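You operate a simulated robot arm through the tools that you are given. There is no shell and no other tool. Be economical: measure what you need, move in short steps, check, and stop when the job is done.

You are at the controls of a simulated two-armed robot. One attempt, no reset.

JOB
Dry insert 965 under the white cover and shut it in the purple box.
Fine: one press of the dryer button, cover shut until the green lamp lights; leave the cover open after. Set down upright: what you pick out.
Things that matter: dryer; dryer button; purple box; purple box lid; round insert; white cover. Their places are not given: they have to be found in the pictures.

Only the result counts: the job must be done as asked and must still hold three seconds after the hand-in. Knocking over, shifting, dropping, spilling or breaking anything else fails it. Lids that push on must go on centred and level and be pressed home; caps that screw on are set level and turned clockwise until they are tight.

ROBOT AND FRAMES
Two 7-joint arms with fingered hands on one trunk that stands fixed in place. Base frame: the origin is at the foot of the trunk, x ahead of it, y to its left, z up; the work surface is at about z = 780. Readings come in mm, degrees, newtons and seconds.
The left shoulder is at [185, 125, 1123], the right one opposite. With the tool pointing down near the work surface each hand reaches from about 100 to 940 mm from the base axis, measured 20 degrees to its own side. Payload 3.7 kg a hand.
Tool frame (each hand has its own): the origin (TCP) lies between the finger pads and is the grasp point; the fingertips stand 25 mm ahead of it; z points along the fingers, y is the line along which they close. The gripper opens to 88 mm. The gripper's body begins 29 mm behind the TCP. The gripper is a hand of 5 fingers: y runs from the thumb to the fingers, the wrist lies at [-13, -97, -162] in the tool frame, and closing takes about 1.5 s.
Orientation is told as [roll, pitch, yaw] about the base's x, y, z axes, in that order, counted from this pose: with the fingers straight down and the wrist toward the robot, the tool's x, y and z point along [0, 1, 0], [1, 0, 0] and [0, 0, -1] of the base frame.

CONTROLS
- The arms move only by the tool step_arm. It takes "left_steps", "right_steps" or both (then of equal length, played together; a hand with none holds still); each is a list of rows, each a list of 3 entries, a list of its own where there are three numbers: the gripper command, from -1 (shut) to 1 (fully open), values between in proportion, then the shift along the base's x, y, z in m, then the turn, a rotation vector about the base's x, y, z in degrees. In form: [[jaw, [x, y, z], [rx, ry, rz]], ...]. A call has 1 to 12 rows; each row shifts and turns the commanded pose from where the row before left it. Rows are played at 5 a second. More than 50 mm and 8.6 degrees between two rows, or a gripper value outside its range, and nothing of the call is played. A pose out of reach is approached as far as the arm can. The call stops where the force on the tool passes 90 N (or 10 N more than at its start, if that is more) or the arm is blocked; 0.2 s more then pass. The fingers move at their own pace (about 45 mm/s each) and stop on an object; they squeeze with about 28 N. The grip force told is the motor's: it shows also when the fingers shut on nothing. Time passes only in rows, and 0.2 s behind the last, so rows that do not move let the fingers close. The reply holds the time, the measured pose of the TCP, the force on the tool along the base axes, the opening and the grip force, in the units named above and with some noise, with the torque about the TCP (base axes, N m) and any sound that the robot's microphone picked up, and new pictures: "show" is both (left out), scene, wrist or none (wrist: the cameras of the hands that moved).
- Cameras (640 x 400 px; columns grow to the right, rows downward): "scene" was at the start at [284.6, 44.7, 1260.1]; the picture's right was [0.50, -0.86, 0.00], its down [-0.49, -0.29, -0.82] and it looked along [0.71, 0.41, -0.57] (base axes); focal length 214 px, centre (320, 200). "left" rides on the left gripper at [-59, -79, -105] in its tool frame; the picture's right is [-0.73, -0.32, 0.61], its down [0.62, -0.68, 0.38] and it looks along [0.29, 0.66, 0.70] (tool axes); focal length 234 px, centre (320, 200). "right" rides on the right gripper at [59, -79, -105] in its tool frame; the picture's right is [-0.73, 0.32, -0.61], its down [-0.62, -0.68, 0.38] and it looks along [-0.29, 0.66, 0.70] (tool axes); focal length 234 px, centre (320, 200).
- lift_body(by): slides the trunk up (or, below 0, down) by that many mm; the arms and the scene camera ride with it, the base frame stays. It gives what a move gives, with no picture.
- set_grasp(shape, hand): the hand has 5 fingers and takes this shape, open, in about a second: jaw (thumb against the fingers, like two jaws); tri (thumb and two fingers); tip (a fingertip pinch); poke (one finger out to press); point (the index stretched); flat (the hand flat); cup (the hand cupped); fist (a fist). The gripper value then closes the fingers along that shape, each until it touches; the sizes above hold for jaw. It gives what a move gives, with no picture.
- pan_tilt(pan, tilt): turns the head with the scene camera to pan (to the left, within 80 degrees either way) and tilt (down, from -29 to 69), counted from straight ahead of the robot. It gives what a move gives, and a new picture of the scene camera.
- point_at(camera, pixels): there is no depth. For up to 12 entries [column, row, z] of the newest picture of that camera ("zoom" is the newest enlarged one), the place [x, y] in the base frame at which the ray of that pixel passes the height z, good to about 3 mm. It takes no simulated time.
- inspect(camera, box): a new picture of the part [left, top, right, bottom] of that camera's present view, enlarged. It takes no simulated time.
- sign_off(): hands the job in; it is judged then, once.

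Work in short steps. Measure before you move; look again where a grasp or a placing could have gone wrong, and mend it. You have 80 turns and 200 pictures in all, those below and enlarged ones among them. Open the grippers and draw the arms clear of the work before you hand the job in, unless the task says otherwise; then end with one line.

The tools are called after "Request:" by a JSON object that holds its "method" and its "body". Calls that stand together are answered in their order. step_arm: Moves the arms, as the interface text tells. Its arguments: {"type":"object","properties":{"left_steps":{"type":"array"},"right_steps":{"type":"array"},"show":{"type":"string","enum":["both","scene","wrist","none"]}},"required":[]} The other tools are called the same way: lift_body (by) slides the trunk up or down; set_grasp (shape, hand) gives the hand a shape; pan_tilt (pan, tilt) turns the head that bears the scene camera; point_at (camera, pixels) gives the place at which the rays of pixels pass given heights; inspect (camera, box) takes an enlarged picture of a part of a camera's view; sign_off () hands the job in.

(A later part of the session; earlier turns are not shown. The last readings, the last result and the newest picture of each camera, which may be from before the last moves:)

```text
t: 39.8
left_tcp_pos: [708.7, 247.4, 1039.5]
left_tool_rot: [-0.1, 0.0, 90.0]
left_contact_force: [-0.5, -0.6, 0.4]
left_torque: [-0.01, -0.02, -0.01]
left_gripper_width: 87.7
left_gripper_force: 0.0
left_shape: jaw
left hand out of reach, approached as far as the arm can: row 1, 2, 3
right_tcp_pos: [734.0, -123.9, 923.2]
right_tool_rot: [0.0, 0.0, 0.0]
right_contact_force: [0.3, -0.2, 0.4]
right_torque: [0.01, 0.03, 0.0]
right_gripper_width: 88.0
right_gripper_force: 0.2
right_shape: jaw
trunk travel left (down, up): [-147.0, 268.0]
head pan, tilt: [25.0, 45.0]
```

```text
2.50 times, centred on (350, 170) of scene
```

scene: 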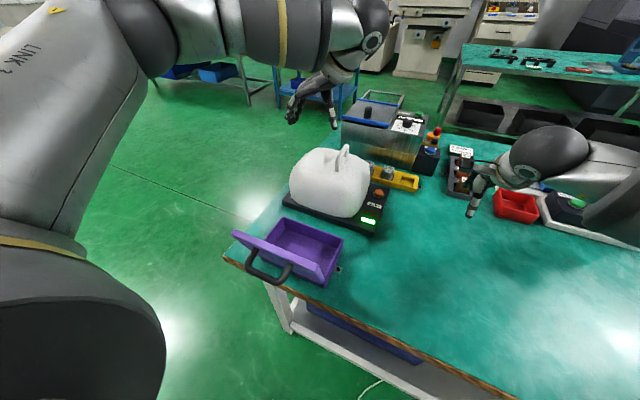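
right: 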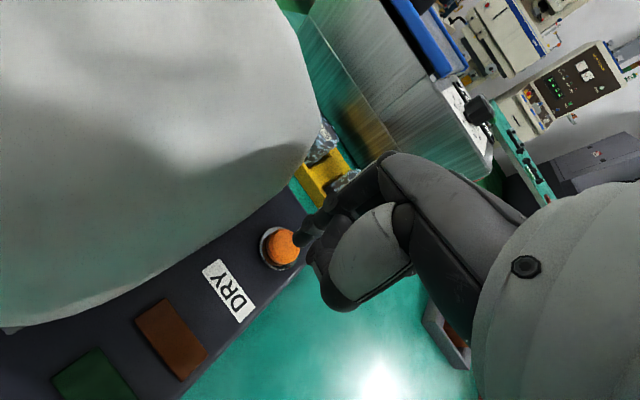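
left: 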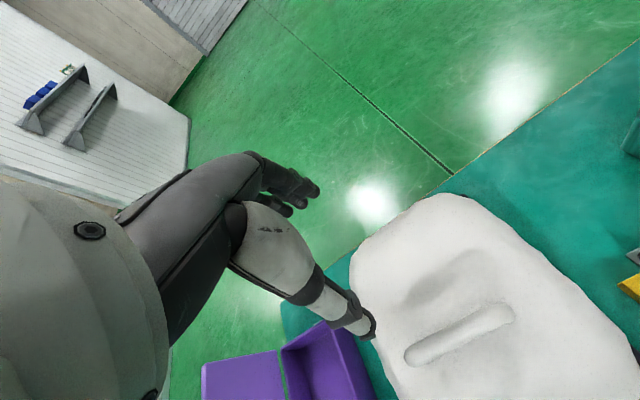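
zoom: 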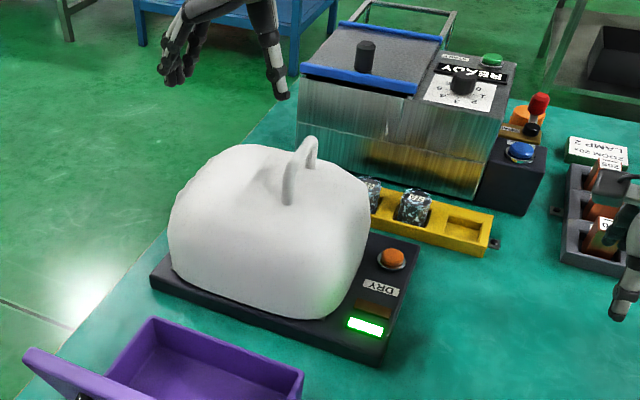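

Green lamp is lit. Yaw +90 hits an arm limit, so I turn the left hand to yaw −60° instead, staying above the cover.

Request:
{"method": "step_arm", "body": {"left_steps": [[1, [0, 0, 0.005], [0, 0, -8.4]], [1, [0, 0, 0.005], [0, 0, -8.4]], [1, [0, 0, 0.005], [0, 0, -8.4]], [1, [0, 0, 0], [0, 0, -8.4]], [1, [0, 0, 0], [0, 0, -8.4]], [1, [0, 0, 0], [0, 0, -8.4]], [1, [0, 0, 0], [0, 0, -8.4]], [1, [0, 0, 0], [0, 0, -8.4]], [1, [0, 0, 0], [0, 0, -8.4]]], "show": "none"}}

Request:
{"method": "step_arm", "body": {"left_steps": [[1, [0, 0, 0], [0, 0, -8.4]], [1, [0, 0, 0], [0, 0, -8.4]], [1, [0, 0, 0], [0, 0, -8.4]], [1, [0, 0, 0], [0, 0, -8.4]], [1, [0, 0, 0], [0, 0, -8.4]], [1, [0, 0, 0], [0, 0, -8.4]], [1, [0, 0, 0], [0, 0, -8.4]], [1, [0, 0, 0], [0, 0, -8.4]], [1, [0, 0, 0], [0, 0, -7]], [1, [0, 0, 0], [0, 0, 0]]]}}

```text
t: 41.8
left_tcp_pos: [708.1, 248.1, 1055.6]
left_tool_rot: [0.0, 0.0, 14.1]
left_contact_force: [-0.1, -0.1, 0.3]
left_torque: [0.03, 0.01, 0.02]
left_gripper_width: 87.8
left_gripper_force: 0.1
left_shape: jaw
right_tcp_pos: [733.8, -123.2, 922.8]
right_tool_rot: [-0.1, 0.0, 0.0]
right_contact_force: [0.1, 0.9, -0.4]
right_torque: [-0.01, 0.0, -0.03]
right_gripper_width: 88.0
right_gripper_force: 0.1
right_shape: jaw
trunk travel left (down, up): [-147.0, 268.0]
head pan, tilt: [25.0, 45.0]
```

```text
t: 44.0
left_tcp_pos: [709.1, 247.7, 1056.1]
left_tool_rot: [0.0, 0.0, -60.0]
left_contact_force: [0.3, -1.1, 0.8]
left_torque: [0.0, 0.0, 0.01]
left_gripper_width: 87.9
left_gripper_force: 0.0
left_shape: jaw
right_tcp_pos: [733.0, -123.2, 922.9]
right_tool_rot: [0.0, 0.0, -0.1]
right_contact_force: [0.7, 0.5, 0.2]
right_torque: [0.01, -0.01, -0.02]
right_gripper_width: 87.9
right_gripper_force: 0.1
right_shape: jaw
trunk travel left (down, up): [-147.0, 268.0]
head pan, tilt: [25.0, 45.0]
```

scene: 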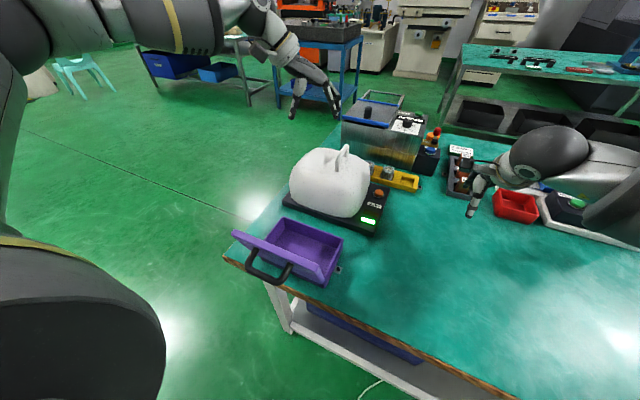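
left: 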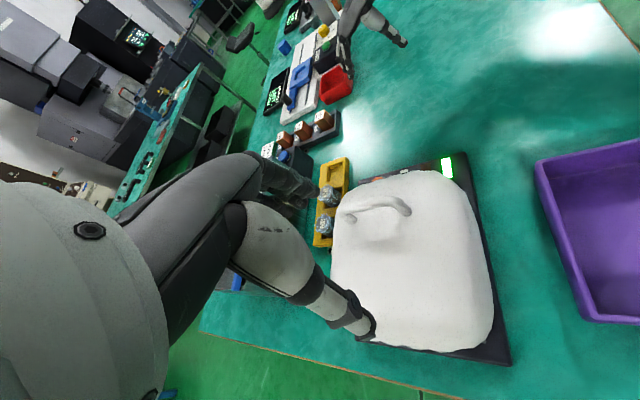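

Yaw −60 reached; the lamp stays green. I move over the bar: target (735,182,1000).

Request:
{"method": "step_arm", "body": {"left_steps": [[1, [0.01, -0.022, -0.015], [0, 0, 0]], [1, [0.01, -0.022, -0.015], [0, 0, 0]], [1, [0.006, -0.022, -0.015], [0, 0, 0]], [1, [0, 0, -0.01], [0, 0, 0]], [1, [0, 0, 0], [0, 0, 0]]]}}

Request:
{"method": "inspect", "body": {"camera": "scene", "box": [270, 90, 410, 210]}}

Request:
{"method": "inspect", "body": {"camera": "left", "box": [240, 120, 480, 330]}}

```text
t: 45.1
left_tcp_pos: [736.2, 182.6, 1000.6]
left_tool_rot: [0.0, -0.1, -60.0]
left_contact_force: [-0.2, 1.1, -1.1]
left_torque: [-0.02, 0.0, 0.0]
left_gripper_width: 87.7
left_gripper_force: 0.1
left_shape: jaw
right_tcp_pos: [733.9, -124.6, 921.5]
right_tool_rot: [0.0, 0.0, -0.1]
right_contact_force: [0.1, 0.0, -0.5]
right_torque: [0.02, 0.02, 0.0]
right_gripper_width: 87.9
right_gripper_force: 0.1
right_shape: jaw
trunk travel left (down, up): [-147.0, 268.0]
head pan, tilt: [25.0, 45.0]
```

scene: 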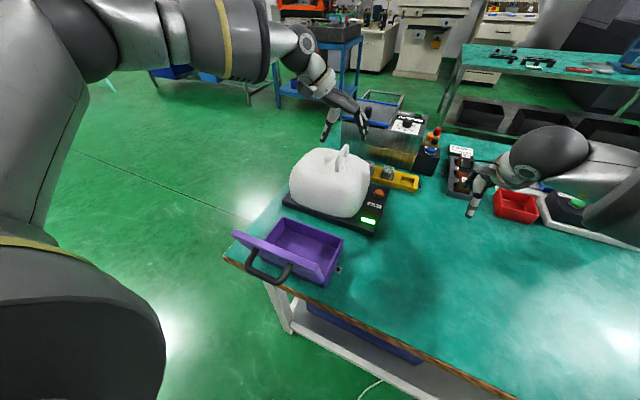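
left: 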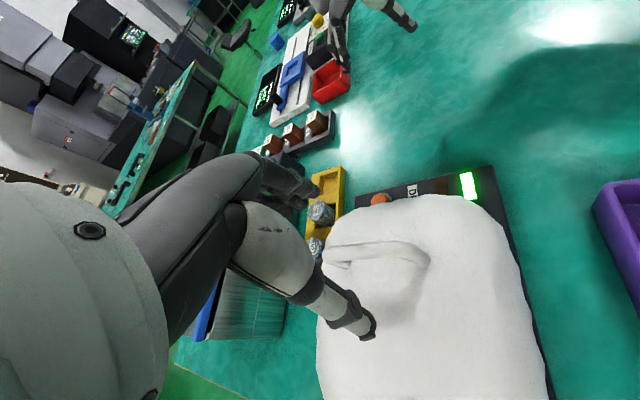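

```text
3.33 times, centred on (340, 150) of scene
```

zoom: 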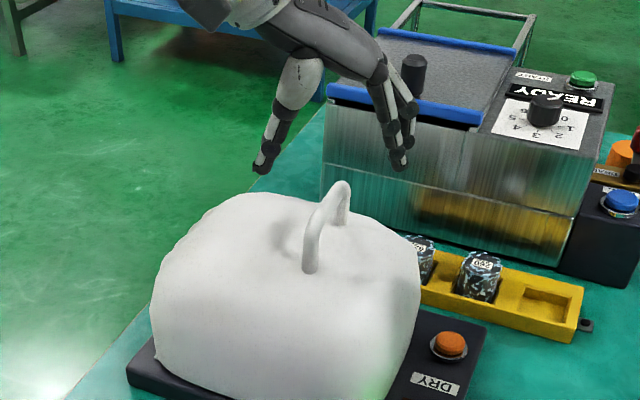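

```text
1.90 times, centred on (360, 225) of left
```

zoom: 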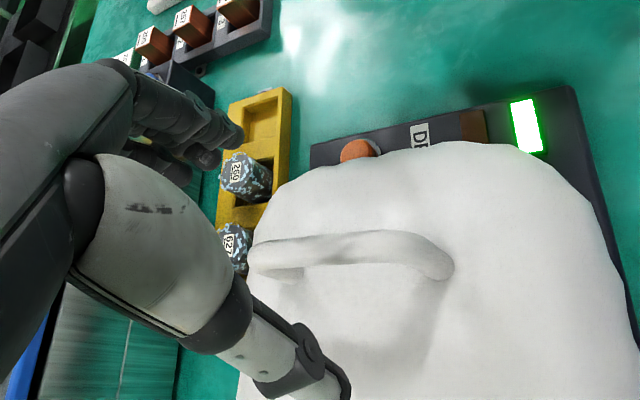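

The thumb and fingers straddle the bar (bar centre at left-cam (376,251)). I check its position and descend.

Request:
{"method": "point_at", "body": {"camera": "left", "pixels": [[376, 251, 957], [330, 255, 957], [425, 258, 957]]}}

Request:
{"method": "step_arm", "body": {"left_steps": [[1, [0, 0, -0.015], [0, 0, 0]], [1, [0, 0, -0.012], [0, 0, 0]], [1, [0, 0, -0.008], [0, 0, 0]], [1, [0, 0, 0], [0, 0, 0]]]}}

Request:
{"method": "inspect", "body": {"camera": "scene", "box": [290, 100, 390, 200]}}

```text
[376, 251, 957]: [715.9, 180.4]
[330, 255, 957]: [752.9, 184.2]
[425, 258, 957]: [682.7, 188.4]
```

```text
t: 46.1
left_tcp_pos: [736.7, 182.0, 964.4]
left_tool_rot: [-0.1, 0.0, -59.9]
left_contact_force: [0.0, 0.7, -0.1]
left_torque: [-0.01, 0.0, -0.01]
left_gripper_width: 87.4
left_gripper_force: 0.0
left_shape: jaw
right_tcp_pos: [733.6, -124.6, 923.2]
right_tool_rot: [0.0, 0.0, 0.1]
right_contact_force: [-0.5, 0.7, -0.1]
right_torque: [0.01, 0.03, 0.01]
right_gripper_width: 87.7
right_gripper_force: 0.1
right_shape: jaw
trunk travel left (down, up): [-147.0, 268.0]
head pan, tilt: [25.0, 45.0]
```

scene: 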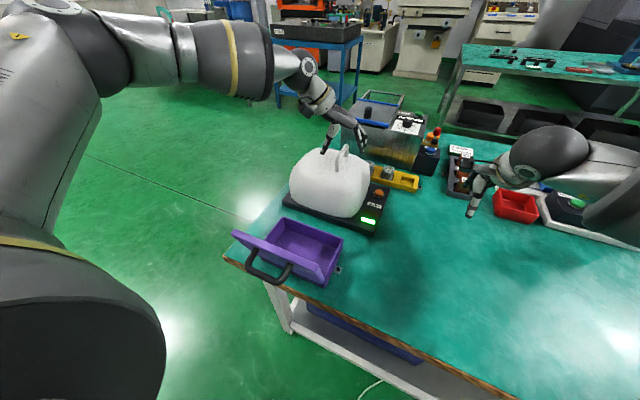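
left: 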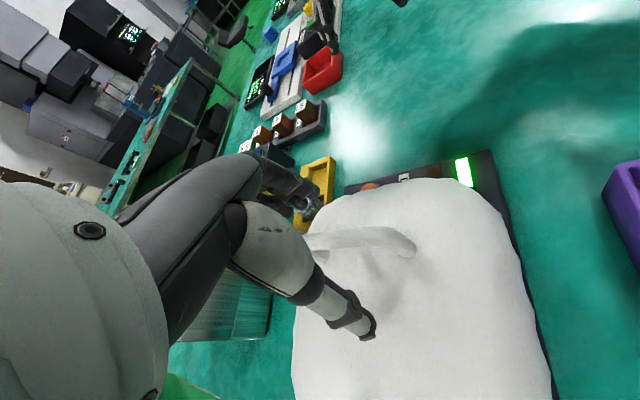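

```text
4.00 times, centred on (340, 150) of scene
```

zoom: 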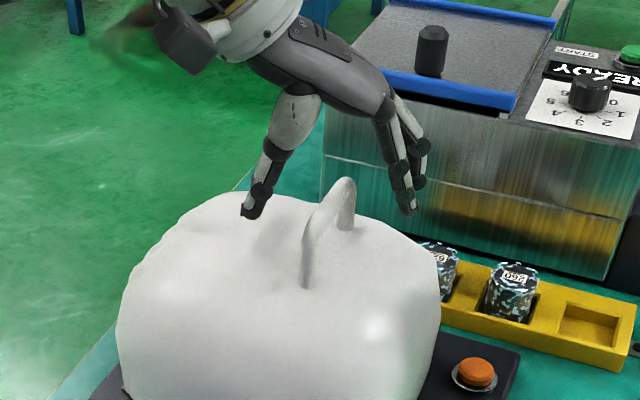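

Hand is at bar height without contact. I shift x by −8 mm to centre on the bar and close.

Request:
{"method": "step_arm", "body": {"left_steps": [[1, [-0.008, 0, -0.002], [0, 0, 0]], [0, [0, 0, 0], [0, 0, 0]], [-0.5, [0, 0, 0], [0, 0, 0]], [-1, [0, 0, 0], [0, 0, 0]], [-1, [0, 0, 0], [0, 0, 0]], [-1, [0, 0, 0], [0, 0, 0]], [-1, [0, 0, 0], [0, 0, 0]], [-1, [0, 0, 0], [0, 0, 0]], [-1, [0, 0, 0], [0, 0, 0]]]}}

Request:
{"method": "inspect", "body": {"camera": "scene", "box": [290, 100, 390, 200]}}

```text
t: 48.1
left_tcp_pos: [727.1, 183.4, 961.2]
left_tool_rot: [-0.2, 0.1, -59.8]
left_contact_force: [-5.3, 5.4, -7.1]
left_torque: [0.03, 0.04, -0.18]
left_gripper_width: 7.5
left_gripper_force: 27.9
left_shape: jaw
right_tcp_pos: [733.8, -123.4, 921.6]
right_tool_rot: [-0.1, 0.0, 0.0]
right_contact_force: [0.5, 0.3, -0.2]
right_torque: [0.01, 0.03, 0.01]
right_gripper_width: 88.0
right_gripper_force: 0.1
right_shape: jaw
trunk travel left (down, up): [-147.0, 268.0]
head pan, tilt: [25.0, 45.0]
```

scene: 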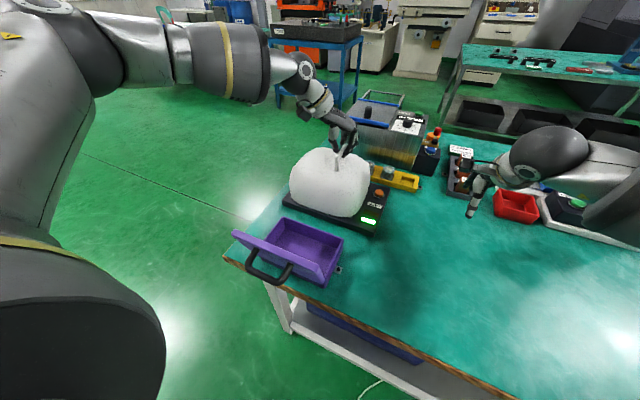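
left: 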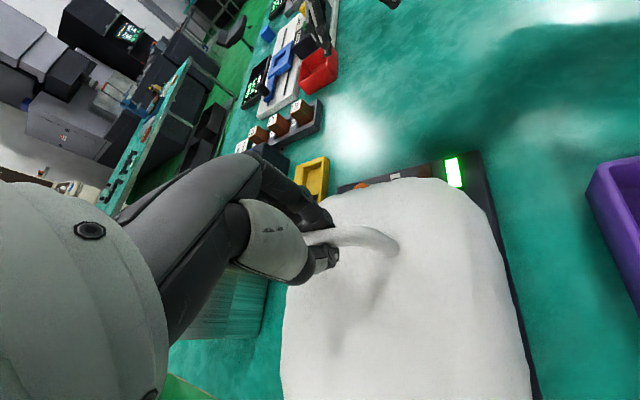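

```text
4.00 times, centred on (340, 150) of scene
```

zoom: 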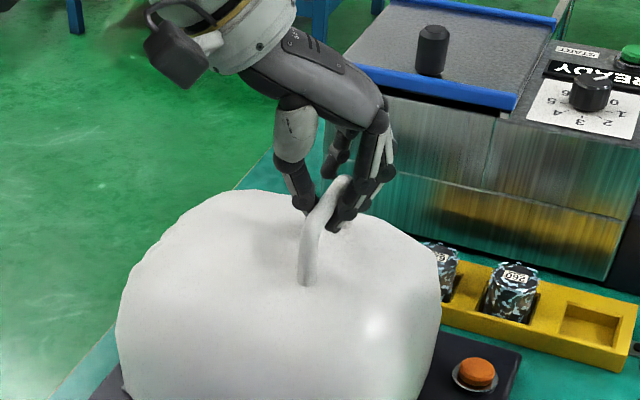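

Bar is gripped (7.5 mm). I lift along the hinge arc, starting with three small rows.

Request:
{"method": "step_arm", "body": {"left_steps": [[-1, [0, 0.013, 0.011], [-1.5, 0, 0]], [-1, [0, 0.014, 0.01], [-1.5, 0, 0]], [-1, [0, 0.015, 0.009], [-1.5, 0, 0]], [-1, [0, 0, 0], [0, 0, 0]]]}}

```text
t: 49.1
left_tcp_pos: [727.0, 222.7, 992.2]
left_tool_rot: [-2.3, -3.9, -59.7]
left_contact_force: [-7.6, 5.3, -11.6]
left_torque: [-0.04, -0.01, -0.21]
left_gripper_width: 7.5
left_gripper_force: 27.9
left_shape: jaw
right_tcp_pos: [733.6, -122.9, 921.3]
right_tool_rot: [0.0, -0.1, 0.1]
right_contact_force: [0.3, -0.4, -1.1]
right_torque: [-0.01, -0.01, 0.03]
right_gripper_width: 87.7
right_gripper_force: 0.1
right_shape: jaw
trunk travel left (down, up): [-147.0, 268.0]
head pan, tilt: [25.0, 45.0]
```

scene: 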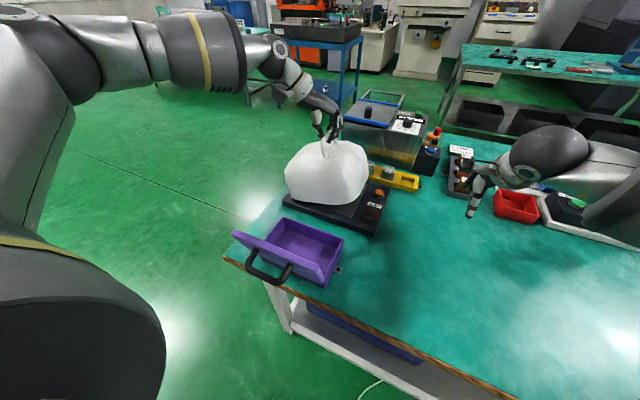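
left: 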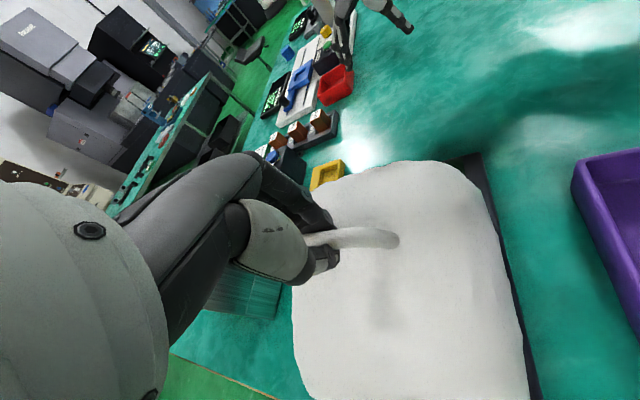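

The cover lifts with the grip. Continue along the arc.

Request:
{"method": "step_arm", "body": {"left_steps": [[-1, [0, 0.0156, 0.007], [-1.5, 0, 0]], [-1, [0, 0.016, 0.0055], [-1.5, 0, 0]], [-1, [0, 0.0166, 0.004], [-1.5, 0, 0]], [-1, [0, 0.017, 0.0025], [-1.5, 0, 0]], [-1, [0, 0.017, 0.001], [-1.5, 0, 0]], [-1, [0, 0, 0], [0, 0, 0]]]}}

```text
t: 50.5
left_tcp_pos: [726.1, 304.5, 1014.9]
left_tool_rot: [-6.1, -10.4, -59.2]
left_contact_force: [-5.5, -0.2, -7.0]
left_torque: [-0.25, -0.22, -0.2]
left_gripper_width: 7.2
left_gripper_force: 28.6
left_shape: jaw
right_tcp_pos: [733.6, -123.8, 922.7]
right_tool_rot: [0.0, -0.1, 0.0]
right_contact_force: [0.0, -0.5, 0.3]
right_torque: [0.05, -0.02, 0.0]
right_gripper_width: 88.1
right_gripper_force: 0.1
right_shape: jaw
trunk travel left (down, up): [-147.0, 268.0]
head pan, tilt: [25.0, 45.0]
```

scene: 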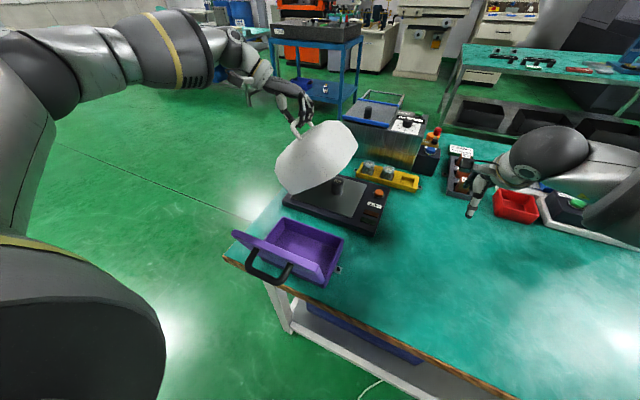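
left: 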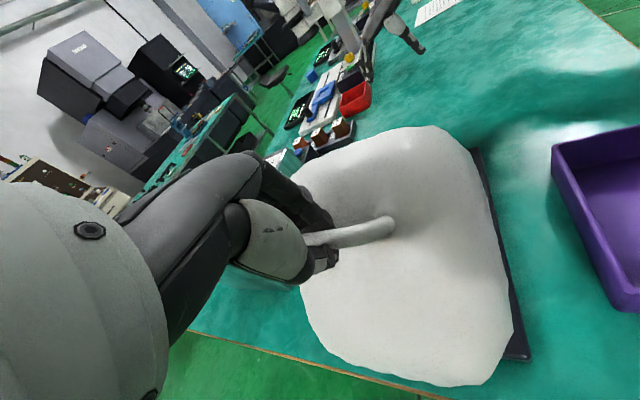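

About half-open; insert still standing. Continue over the top to the open side.

Request:
{"method": "step_arm", "body": {"left_steps": [[-1, [0, 0.017, -0.001], [-1.5, 0, 0]], [-1, [0, 0.017, -0.0025], [-1.5, 0, 0]], [-1, [0, 0.0165, -0.004], [-1.5, 0, 0]], [-1, [0, 0.016, -0.0055], [-1.5, 0, 0]], [-1, [0, 0.0155, -0.007], [-1.5, 0, 0]], [-1, [0, 0, 0], [0, 0, 0]]]}}

Request:
{"method": "inspect", "body": {"camera": "scene", "box": [230, 60, 390, 220]}}

```text
t: 52.0
left_tcp_pos: [726.9, 387.7, 998.4]
left_tool_rot: [-9.8, -17.1, -58.3]
left_contact_force: [-7.9, 3.6, 17.3]
left_torque: [-0.52, -0.7, 0.0]
left_gripper_width: 7.1
left_gripper_force: 27.3
left_shape: jaw
right_tcp_pos: [731.1, -124.0, 924.8]
right_tool_rot: [0.0, -0.2, 0.0]
right_contact_force: [0.2, 0.2, 1.1]
right_torque: [-0.02, 0.01, 0.01]
right_gripper_width: 88.1
right_gripper_force: 0.0
right_shape: jaw
trunk travel left (down, up): [-147.0, 268.0]
head pan, tilt: [25.0, 45.0]
```

scene: 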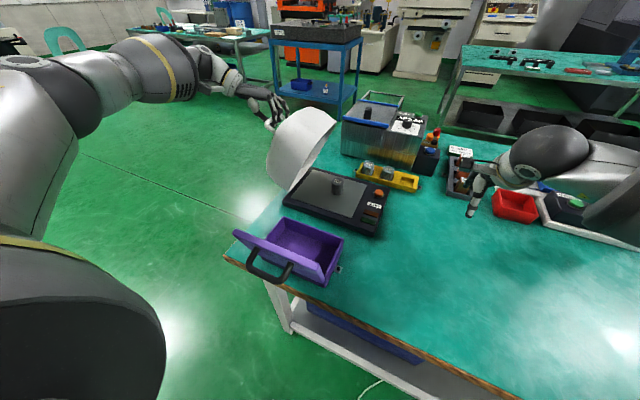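
left: 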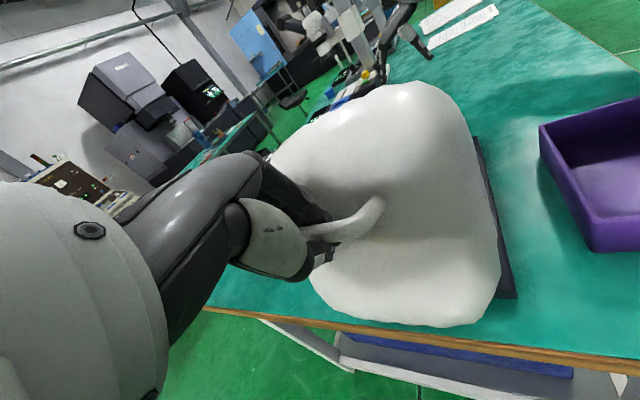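

```text
2.50 times, centred on (310, 140) of scene
```

zoom: 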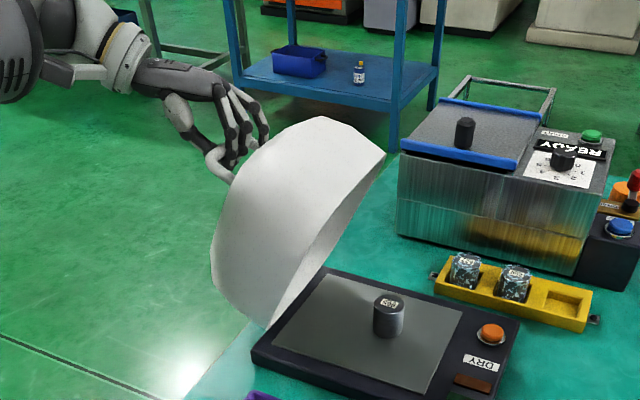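

The insert is dark and dry now. Continue opening past the balance point, with slightly less descent (Fz +17).

Request:
{"method": "step_arm", "body": {"left_steps": [[-1, [0, 0.016, -0.005], [-1.5, 0, 0]], [-1, [0, 0.015, -0.008], [-1.5, 0, 0]], [-1, [0, 0.014, -0.01], [-1.5, 0, 0]], [-1, [0, 0, 0], [0, 0, 0]]]}}

Request:
{"method": "inspect", "body": {"camera": "scene", "box": [230, 60, 390, 220]}}

```text
t: 53.0
left_tcp_pos: [727.6, 432.6, 965.9]
left_tool_rot: [-12.9, -20.3, -57.6]
left_contact_force: [3.0, -3.3, -6.9]
left_torque: [0.06, 0.04, 0.06]
left_gripper_width: 7.0
left_gripper_force: 28.2
left_shape: jaw
right_tcp_pos: [734.3, -124.1, 921.0]
right_tool_rot: [0.0, 0.2, -0.1]
right_contact_force: [0.2, 0.5, 0.4]
right_torque: [0.03, -0.03, 0.0]
right_gripper_width: 87.9
right_gripper_force: 0.1
right_shape: jaw
trunk travel left (down, up): [-147.0, 268.0]
head pan, tilt: [25.0, 45.0]
```

scene: 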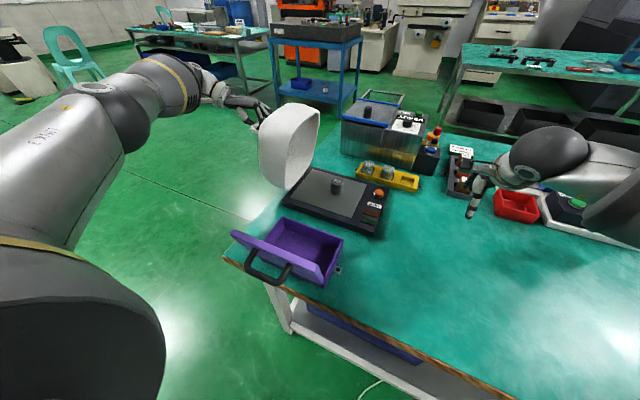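
left: 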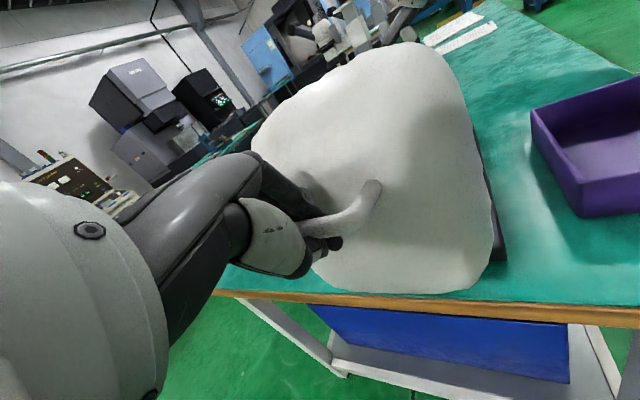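

```text
2.50 times, centred on (310, 140) of scene
```

zoom: 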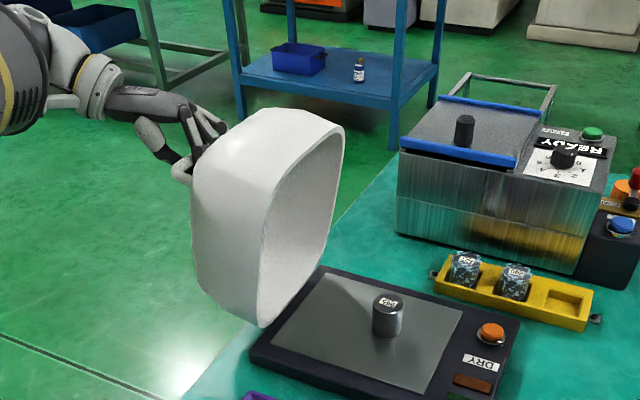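

Almost fully open. A few more rows, then release.

Request:
{"method": "step_arm", "body": {"left_steps": [[-1, [0, 0.013, -0.011], [-1.5, 0, 0]], [-1, [0, 0.012, -0.012], [-1.5, 0, 0]], [-1, [0, 0, 0], [0, 0, 0]]]}}

Request:
{"method": "inspect", "body": {"camera": "left", "box": [220, 120, 420, 300]}}

```text
t: 53.8
left_tcp_pos: [718.4, 443.8, 957.1]
left_tool_rot: [-14.4, -22.9, -56.7]
left_contact_force: [25.2, -6.1, -10.4]
left_torque: [0.23, 0.36, 0.5]
left_gripper_width: 7.0
left_gripper_force: 28.3
left_shape: jaw
left hand out of reach, approached as far as the arm can: row 1, 2
right_tcp_pos: [735.8, -124.4, 920.8]
right_tool_rot: [0.1, 0.2, 0.1]
right_contact_force: [0.6, 0.2, -0.3]
right_torque: [0.01, -0.01, -0.03]
right_gripper_width: 87.6
right_gripper_force: 0.0
right_shape: jaw
trunk travel left (down, up): [-147.0, 268.0]
head pan, tilt: [25.0, 45.0]
```

scene: 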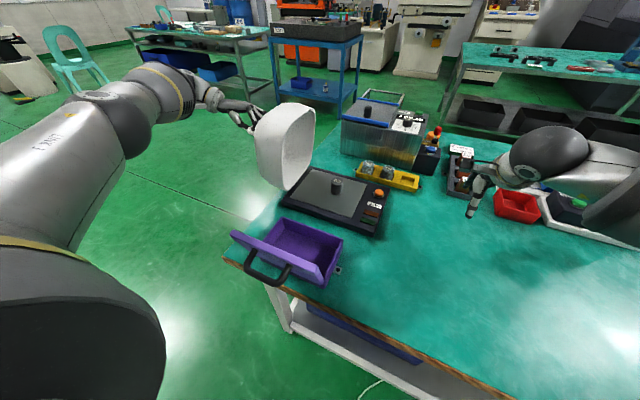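
left: 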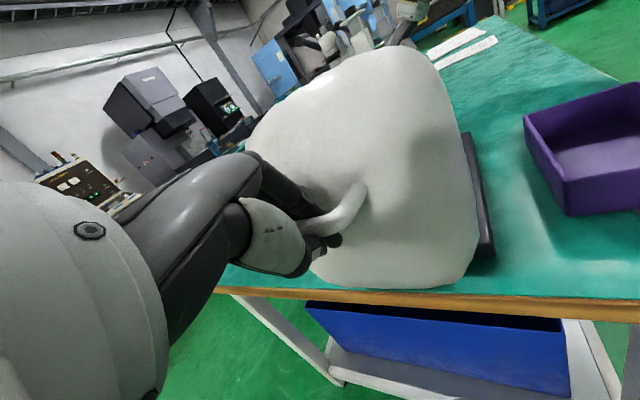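

```text
2.22 times, centred on (320, 210) of left
```

zoom: 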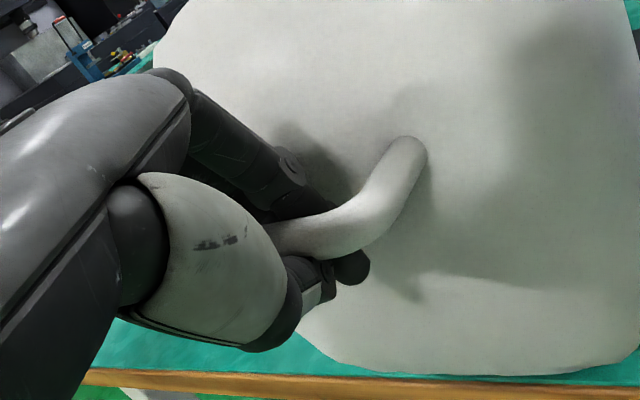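

Arm limit is near, but the cover is ~80° open, well past balance. I release by opening a little and then draw the hand upward.

Request:
{"method": "step_arm", "body": {"left_steps": [[-0.7, [0, 0, 0], [0, 0, 0]], [-0.4, [0, 0, 0], [0, 0, 0]], [-0.3, [0, 0, 0], [0, 0, 0]], [-0.3, [0, 0, 0.006], [0, 0, 0]], [-0.3, [0, 0.002, 0.01], [0, 0, 0]], [-0.3, [0, 0.002, 0.015], [0, 0, 0]]]}}

Request:
{"method": "inspect", "body": {"camera": "left", "box": [220, 120, 420, 300]}}

```text
t: 55.1
left_tcp_pos: [713.4, 452.1, 992.3]
left_tool_rot: [-14.3, -23.1, -57.0]
left_contact_force: [-0.3, 2.9, 1.3]
left_torque: [-0.03, -0.03, -0.03]
left_gripper_width: 30.2
left_gripper_force: 0.0
left_shape: jaw
right_tcp_pos: [734.2, -124.7, 923.7]
right_tool_rot: [0.0, -0.2, -0.1]
right_contact_force: [0.4, 0.0, 0.1]
right_torque: [-0.02, 0.01, -0.01]
right_gripper_width: 87.8
right_gripper_force: 0.1
right_shape: jaw
trunk travel left (down, up): [-147.0, 268.0]
head pan, tilt: [25.0, 45.0]
```

scene: 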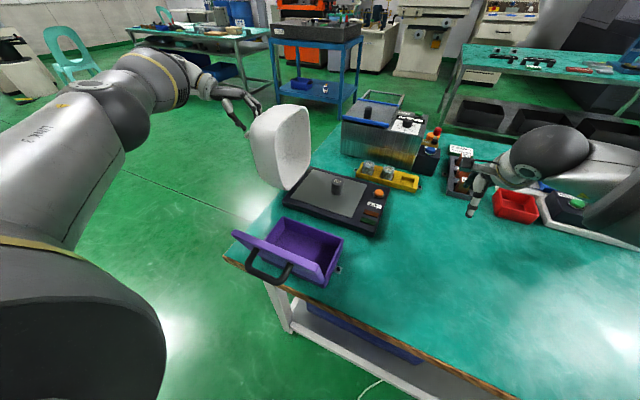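
left: 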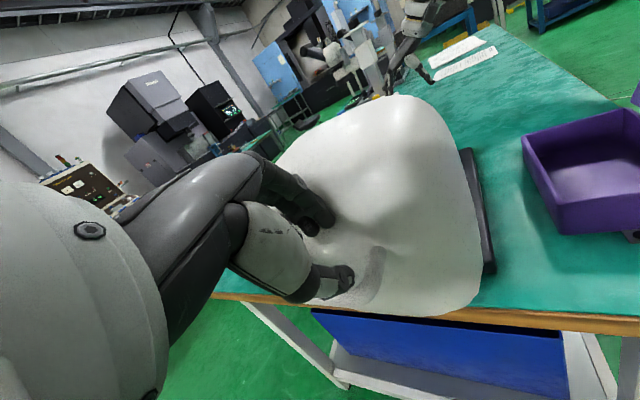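

```text
2.22 times, centred on (320, 210) of left
```

zoom: 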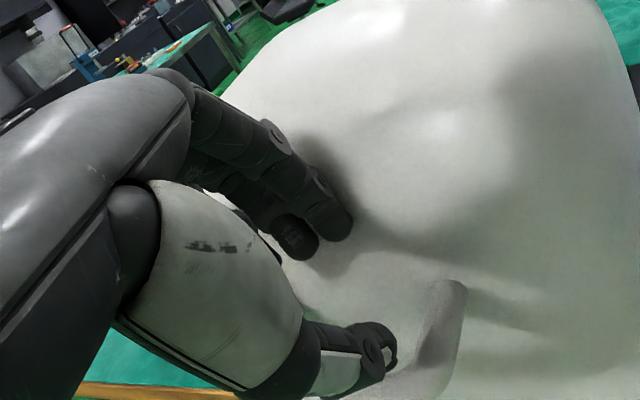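

Released; cover is swinging to its open stop. I lift the left hand clear and retract it.

Request:
{"method": "step_arm", "body": {"left_steps": [[-0.3, [0, 0.005, 0.02], [0, 0, 0]], [-0.3, [0, 0.005, 0.035], [0, 0, 0]], [-0.3, [0, 0.0, 0.04], [0, 0, 0]], [-0.3, [-0.01, 0, 0.04], [4, 0, 8]], [-0.3, [-0.02, 0, 0.04], [4, 0, 8]], [-0.3, [-0.035, 0, 0.02], [4, 0, 8]], [-0.3, [-0.04, 0, 0.01], [5, 0, 8]], [-0.3, [-0.04, 0, 0], [5, 0, 8]], [-0.3, [-0.045, 0, 0], [5, 0, 8]], [-0.3, [-0.045, 0, 0], [0, 0, 8]]]}}

Request:
{"method": "inspect", "body": {"camera": "scene", "box": [220, 80, 400, 300]}}

```text
refused: row 4 steps farther than a row can; nothing moved
```

```text
1.82 times, centred on (310, 190) of scene
```

zoom: 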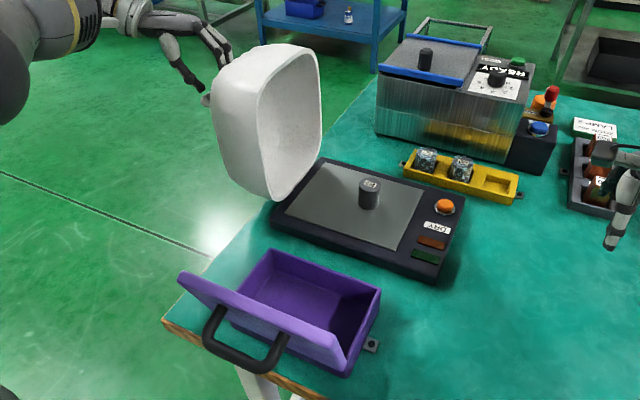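

The turn per row was too big; I keep it under the limit. The right hand starts toward the insert at the same time (staying high).

Request:
{"method": "step_arm", "body": {"left_steps": [[-0.3, [0, 0.005, 0.02], [0, 0, 0]], [-0.3, [0, 0.005, 0.035], [0, 0, 0]], [-0.3, [0, 0.0, 0.04], [0, 0, 0]], [-0.3, [-0.01, 0, 0.04], [4, 0, 7]], [-0.3, [-0.02, 0, 0.04], [4, 0, 7]], [-0.3, [-0.035, 0, 0.02], [4, 0, 7]], [-0.3, [-0.04, 0, 0.01], [4, 0, 7]], [-0.3, [-0.04, 0, 0], [4, 0, 7]], [-0.3, [-0.045, 0, 0], [4, 0, 7]], [-0.3, [-0.045, 0, 0], [3, 0, 7]]], "right_steps": [[1, [0, 0, 0.01], [0, 0, 0]], [1, [0, 0, 0.02], [0, 0, 0]], [1, [0, 0, 0], [0, 0, 0]], [1, [0, 0.04, 0], [0, 0, 0]], [1, [0, 0.04, 0], [0, 0, 0]], [1, [0, 0.04, 0], [0, 0, 0]], [1, [0, 0.045, 0], [0, 0, 0]], [1, [0, 0.045, 0], [0, 0, 0]], [1, [0, 0.045, 0], [0, 0, 0]], [1, [0, 0.045, 0], [0, 0, 0]]]}}

Request:
{"method": "inspect", "body": {"camera": "right", "box": [180, 200, 340, 300]}}

```text
t: 57.4
left_tcp_pos: [606.4, 599.2, 1344.6]
left_tool_rot: [6.8, -7.8, -14.6]
left_contact_force: [0.5, 0.2, -0.3]
left_torque: [0.01, 0.0, -0.01]
left_gripper_width: 30.8
left_gripper_force: 0.2
left_shape: jaw
left hand out of reach, approached as far as the arm can: row 2, 4, 5, 6, 7, 8, 9, 10
right_tcp_pos: [733.5, 177.1, 955.1]
right_tool_rot: [0.0, 0.0, -0.1]
right_contact_force: [0.3, 0.2, 0.5]
right_torque: [-0.01, 0.03, 0.0]
right_gripper_width: 88.0
right_gripper_force: 0.1
right_shape: jaw
trunk travel left (down, up): [-147.0, 268.0]
head pan, tilt: [25.0, 45.0]
```

scene: 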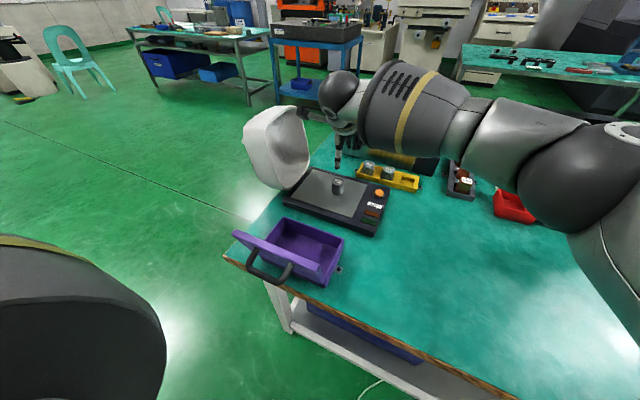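
right: 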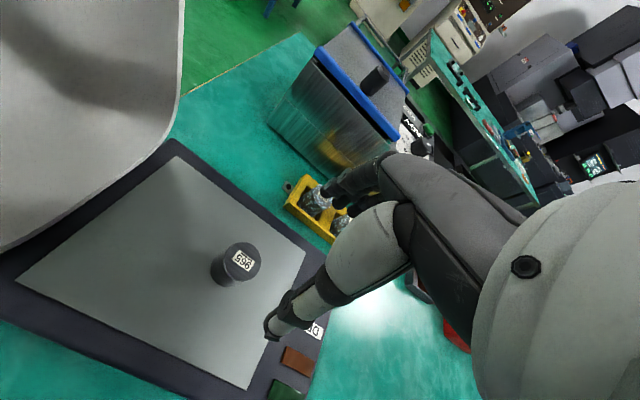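
left: 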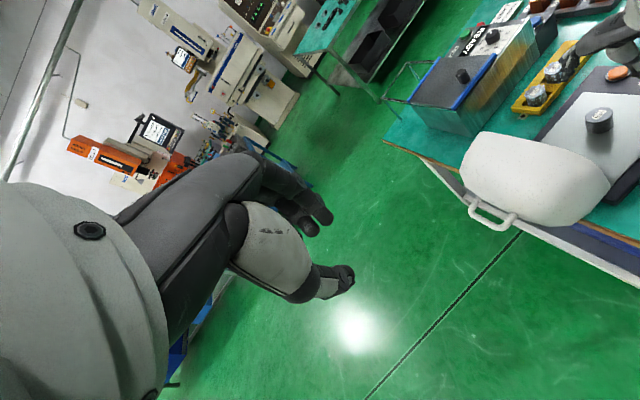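

```text
4.00 times, centred on (260, 250) of right
```

zoom: 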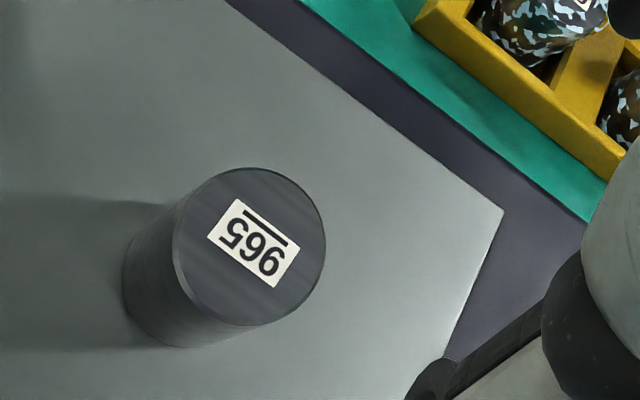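

Cover is fully open, insert dry and upright. I locate its top at right-cam (242.5,261).

Request:
{"method": "point_at", "body": {"camera": "right", "pixels": [[242.5, 261.3, 845], [230, 272, 805]]}}

```text
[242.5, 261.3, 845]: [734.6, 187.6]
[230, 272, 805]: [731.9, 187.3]
```

Insert at ≈(734,190). I shift +13 mm in y, descend to z≈849 and close.

Request:
{"method": "step_arm", "body": {"right_steps": [[1, [0, 0.013, -0.02], [0, 0, 0]], [1, [0, 0, -0.035], [0, 0, 0]], [1, [0, 0, -0.03], [0, 0, 0]], [1, [0, 0, -0.02], [0, 0, 0]], [1, [0, 0, 0], [0, 0, 0]]]}}

Request:
{"method": "inspect", "body": {"camera": "scene", "box": [280, 130, 400, 230]}}

```text
t: 58.5
left_tcp_pos: [606.2, 597.1, 1345.2]
left_tool_rot: [6.8, -7.7, -14.7]
left_contact_force: [0.1, 0.2, 0.1]
left_torque: [0.03, 0.0, 0.02]
left_gripper_width: 30.9
left_gripper_force: 0.1
left_shape: jaw
right_tcp_pos: [732.9, 189.5, 847.7]
right_tool_rot: [0.0, 0.0, 0.0]
right_contact_force: [-0.1, -0.7, -0.6]
right_torque: [-0.01, 0.01, 0.02]
right_gripper_width: 88.1
right_gripper_force: 0.1
right_shape: jaw
trunk travel left (down, up): [-147.0, 268.0]
head pan, tilt: [25.0, 45.0]
```

scene: 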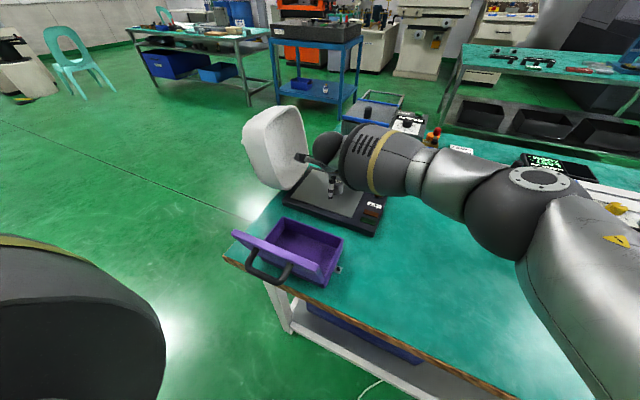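
right: 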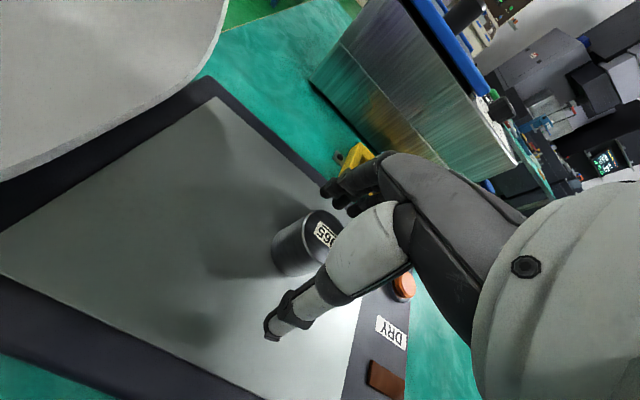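

```text
4.00 times, centred on (340, 180) of scene
```

zoom: 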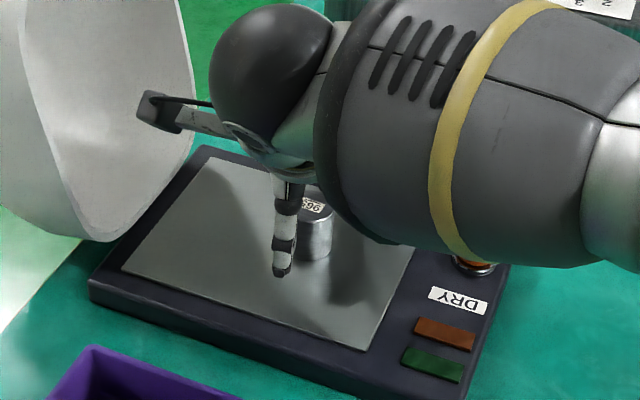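

Well straddled. Close and lift.

Request:
{"method": "step_arm", "body": {"right_steps": [[0.3, [0, 0, 0], [0, 0, 0]], [-0.3, [0, 0, 0], [0, 0, 0]], [-1, [0, 0, 0], [0, 0, 0]], [-1, [0, 0, 0], [0, 0, 0]], [-1, [0, 0, 0], [0, 0, 0]], [-1, [0, 0, 0], [0, 0, 0]], [-1, [0, 0, 0], [0, 0, 0]], [-1, [0, 0, 0], [0, 0, 0]], [-1, [0, 0, 0.02], [0, 0, 0]], [-1, [0, 0, 0.04], [0, 0, 0]], [-1, [0, 0, 0.045], [0, 0, 0]], [-1, [0, 0, 0.01], [0, 0, 0]]]}}

Request:
{"method": "inspect", "body": {"camera": "scene", "box": [220, 130, 400, 300]}}

```text
t: 61.1
left_tcp_pos: [608.7, 597.3, 1344.2]
left_tool_rot: [6.8, -7.7, -14.7]
left_contact_force: [-0.5, 0.5, -0.4]
left_torque: [0.0, 0.0, 0.01]
left_gripper_width: 30.9
left_gripper_force: 0.0
left_shape: jaw
right_tcp_pos: [734.6, 186.7, 965.0]
right_tool_rot: [0.0, 0.1, 0.0]
right_contact_force: [0.5, -0.4, -3.2]
right_torque: [0.02, -0.01, 0.0]
right_gripper_width: 28.9
right_gripper_force: 27.9
right_shape: jaw
trunk travel left (down, up): [-147.0, 268.0]
head pan, tilt: [25.0, 45.0]
```

scene: 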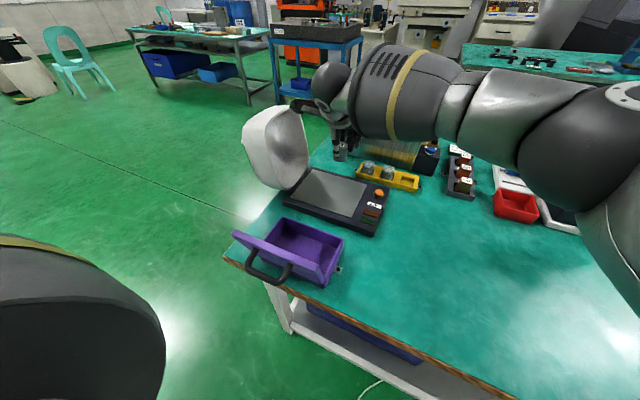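
right: 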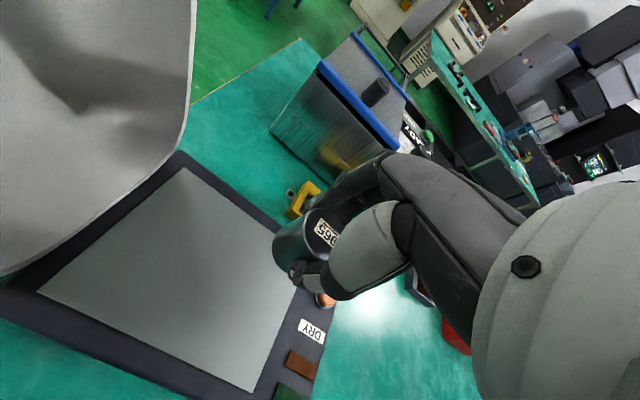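

```text
2.35 times, centred on (310, 215) of scene
```

zoom: 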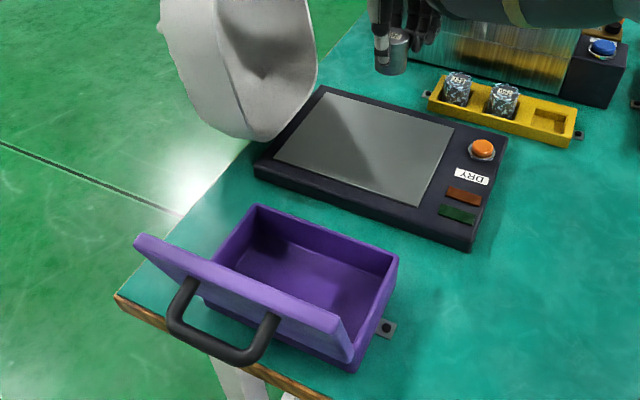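

Insert held. I measure the open lid's top edge (scene (234,231) to (317,268)) before carrying the insert over the box.

Request:
{"method": "point_at", "body": {"camera": "scene", "pixels": [[233.6, 231.3, 880], [316.6, 268.3, 880], [233.6, 231.3, 910], [316.6, 268.3, 910], [233.6, 231.3, 940], [316.6, 268.3, 940], [283.6, 217.1, 830], [342.7, 238.5, 830], [324.6, 257.5, 787], [276.9, 239.6, 787], [325, 286, 780]]}}

Request:
{"method": "step_arm", "body": {"right_steps": [[-1, [-0.02, -0.03, 0], [0, 0, 8]], [-1, [-0.03, -0.02, 0], [0, 0, 8]], [-1, [-0.04, 0, 0], [0, 0, 8]], [-1, [-0.04, 0, 0], [0, 0, 8]], [-1, [-0.04, 0.01, 0], [0, 0, 8]], [-1, [-0.04, 0.02, 0], [0, 0, 8]], [-1, [-0.01, 0.02, 0], [0, 0, 8]], [-1, [0, 0, 0], [0, 0, 4]], [-1, [0, 0, 0], [0, 0, 0]]]}}

Request:
{"method": "inspect", "body": {"camera": "scene", "box": [220, 130, 400, 300]}}

```text
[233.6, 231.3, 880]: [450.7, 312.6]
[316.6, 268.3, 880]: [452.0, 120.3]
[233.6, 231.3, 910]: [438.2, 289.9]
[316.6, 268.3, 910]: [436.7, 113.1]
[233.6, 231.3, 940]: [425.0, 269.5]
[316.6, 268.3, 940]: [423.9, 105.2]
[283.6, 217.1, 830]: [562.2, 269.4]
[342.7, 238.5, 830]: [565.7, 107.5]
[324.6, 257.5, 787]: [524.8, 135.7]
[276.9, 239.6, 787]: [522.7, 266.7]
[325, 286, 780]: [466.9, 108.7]
```

```text
t: 63.1
left_tcp_pos: [606.9, 596.4, 1345.1]
left_tool_rot: [6.8, -7.6, -14.7]
left_contact_force: [1.0, -0.5, 0.7]
left_torque: [0.0, 0.0, -0.01]
left_gripper_width: 30.6
left_gripper_force: 0.0
left_shape: jaw
right_tcp_pos: [514.4, 190.3, 962.1]
right_tool_rot: [0.1, 0.0, 60.0]
right_contact_force: [0.0, -0.3, -2.0]
right_torque: [-0.01, 0.01, 0.0]
right_gripper_width: 29.0
right_gripper_force: 27.3
right_shape: jaw
trunk travel left (down, up): [-147.0, 268.0]
head pan, tilt: [25.0, 45.0]
```

scene: 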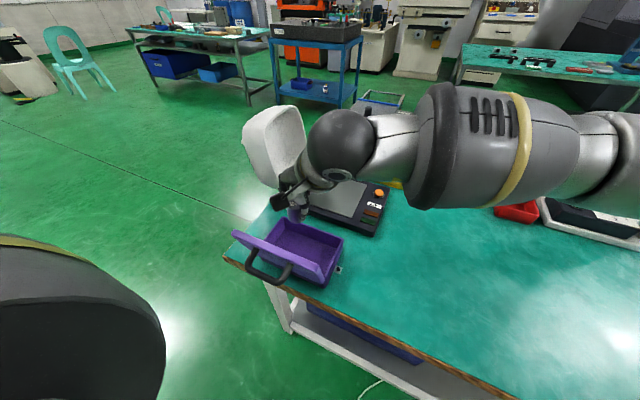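
right: 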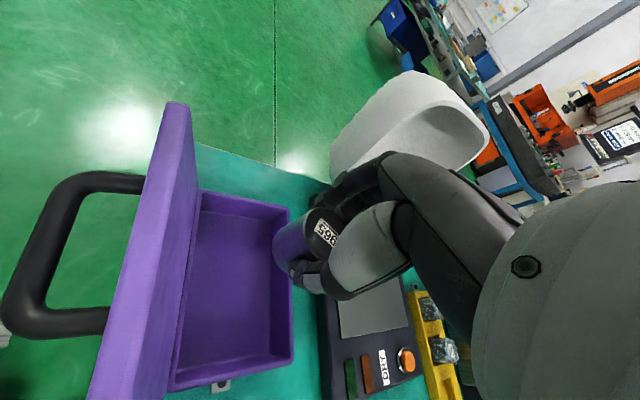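

```text
2.35 times, centred on (310, 215) of scene
```

zoom: 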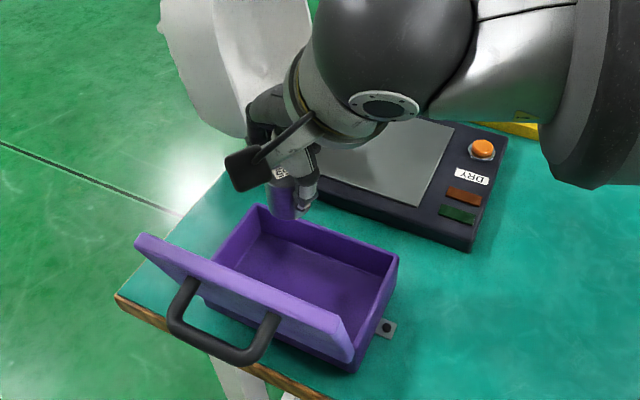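

The wrist camera would pass close to the lid's top edge (x≈425, z≈935), so I yaw to 90° and shift to x≈525 before lowering.

Request:
{"method": "step_arm", "body": {"right_steps": [[-1, [0.004, 0, 0], [0, 0, 8]], [-1, [0.004, 0, 0], [0, 0, 8]], [-1, [0.003, 0, 0], [0, 0, 8]], [-1, [0, 0, 0], [0, 0, 6]], [-1, [0, 0, -0.03], [0, 0, 0]], [-1, [0, 0, -0.03], [0, 0, 0]], [-1, [0, 0, 0], [0, 0, 0]]]}}

Request:
{"method": "inspect", "body": {"camera": "scene", "box": [220, 150, 380, 310]}}

```text
t: 64.8
left_tcp_pos: [607.5, 596.3, 1345.3]
left_tool_rot: [6.8, -7.7, -14.7]
left_contact_force: [-0.6, -0.7, 0.1]
left_torque: [0.02, 0.05, -0.02]
left_gripper_width: 30.8
left_gripper_force: 0.1
left_shape: jaw
right_tcp_pos: [523.3, 188.7, 902.5]
right_tool_rot: [0.0, 0.0, 86.9]
right_contact_force: [0.6, 0.2, -3.2]
right_torque: [0.01, -0.01, 0.01]
right_gripper_width: 28.6
right_gripper_force: 28.2
right_shape: jaw
right hand out of reach, approached as far as the arm can: row 4
trunk travel left (down, up): [-147.0, 268.0]
head pan, tilt: [25.0, 45.0]
```

scene: 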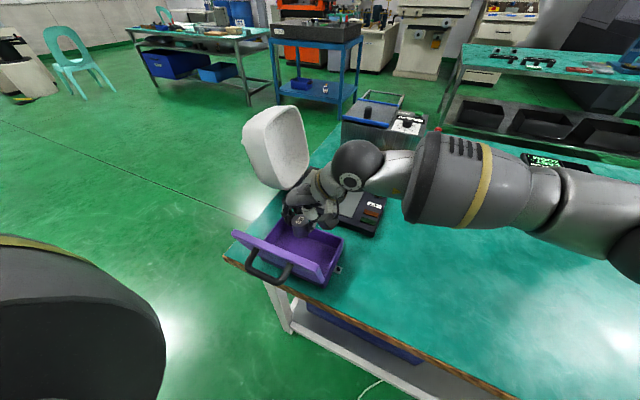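
right: 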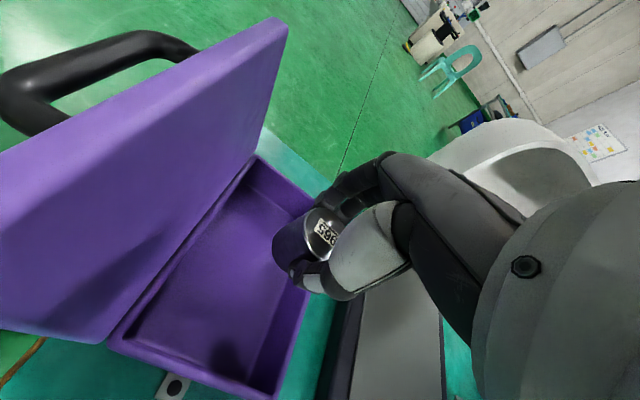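

```text
2.50 times, centred on (300, 230) of scene
```

zoom: 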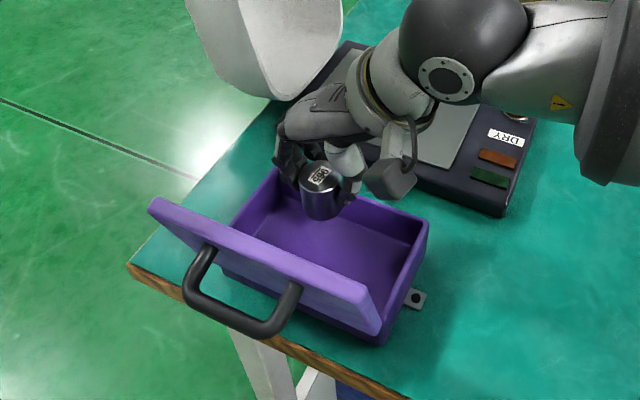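

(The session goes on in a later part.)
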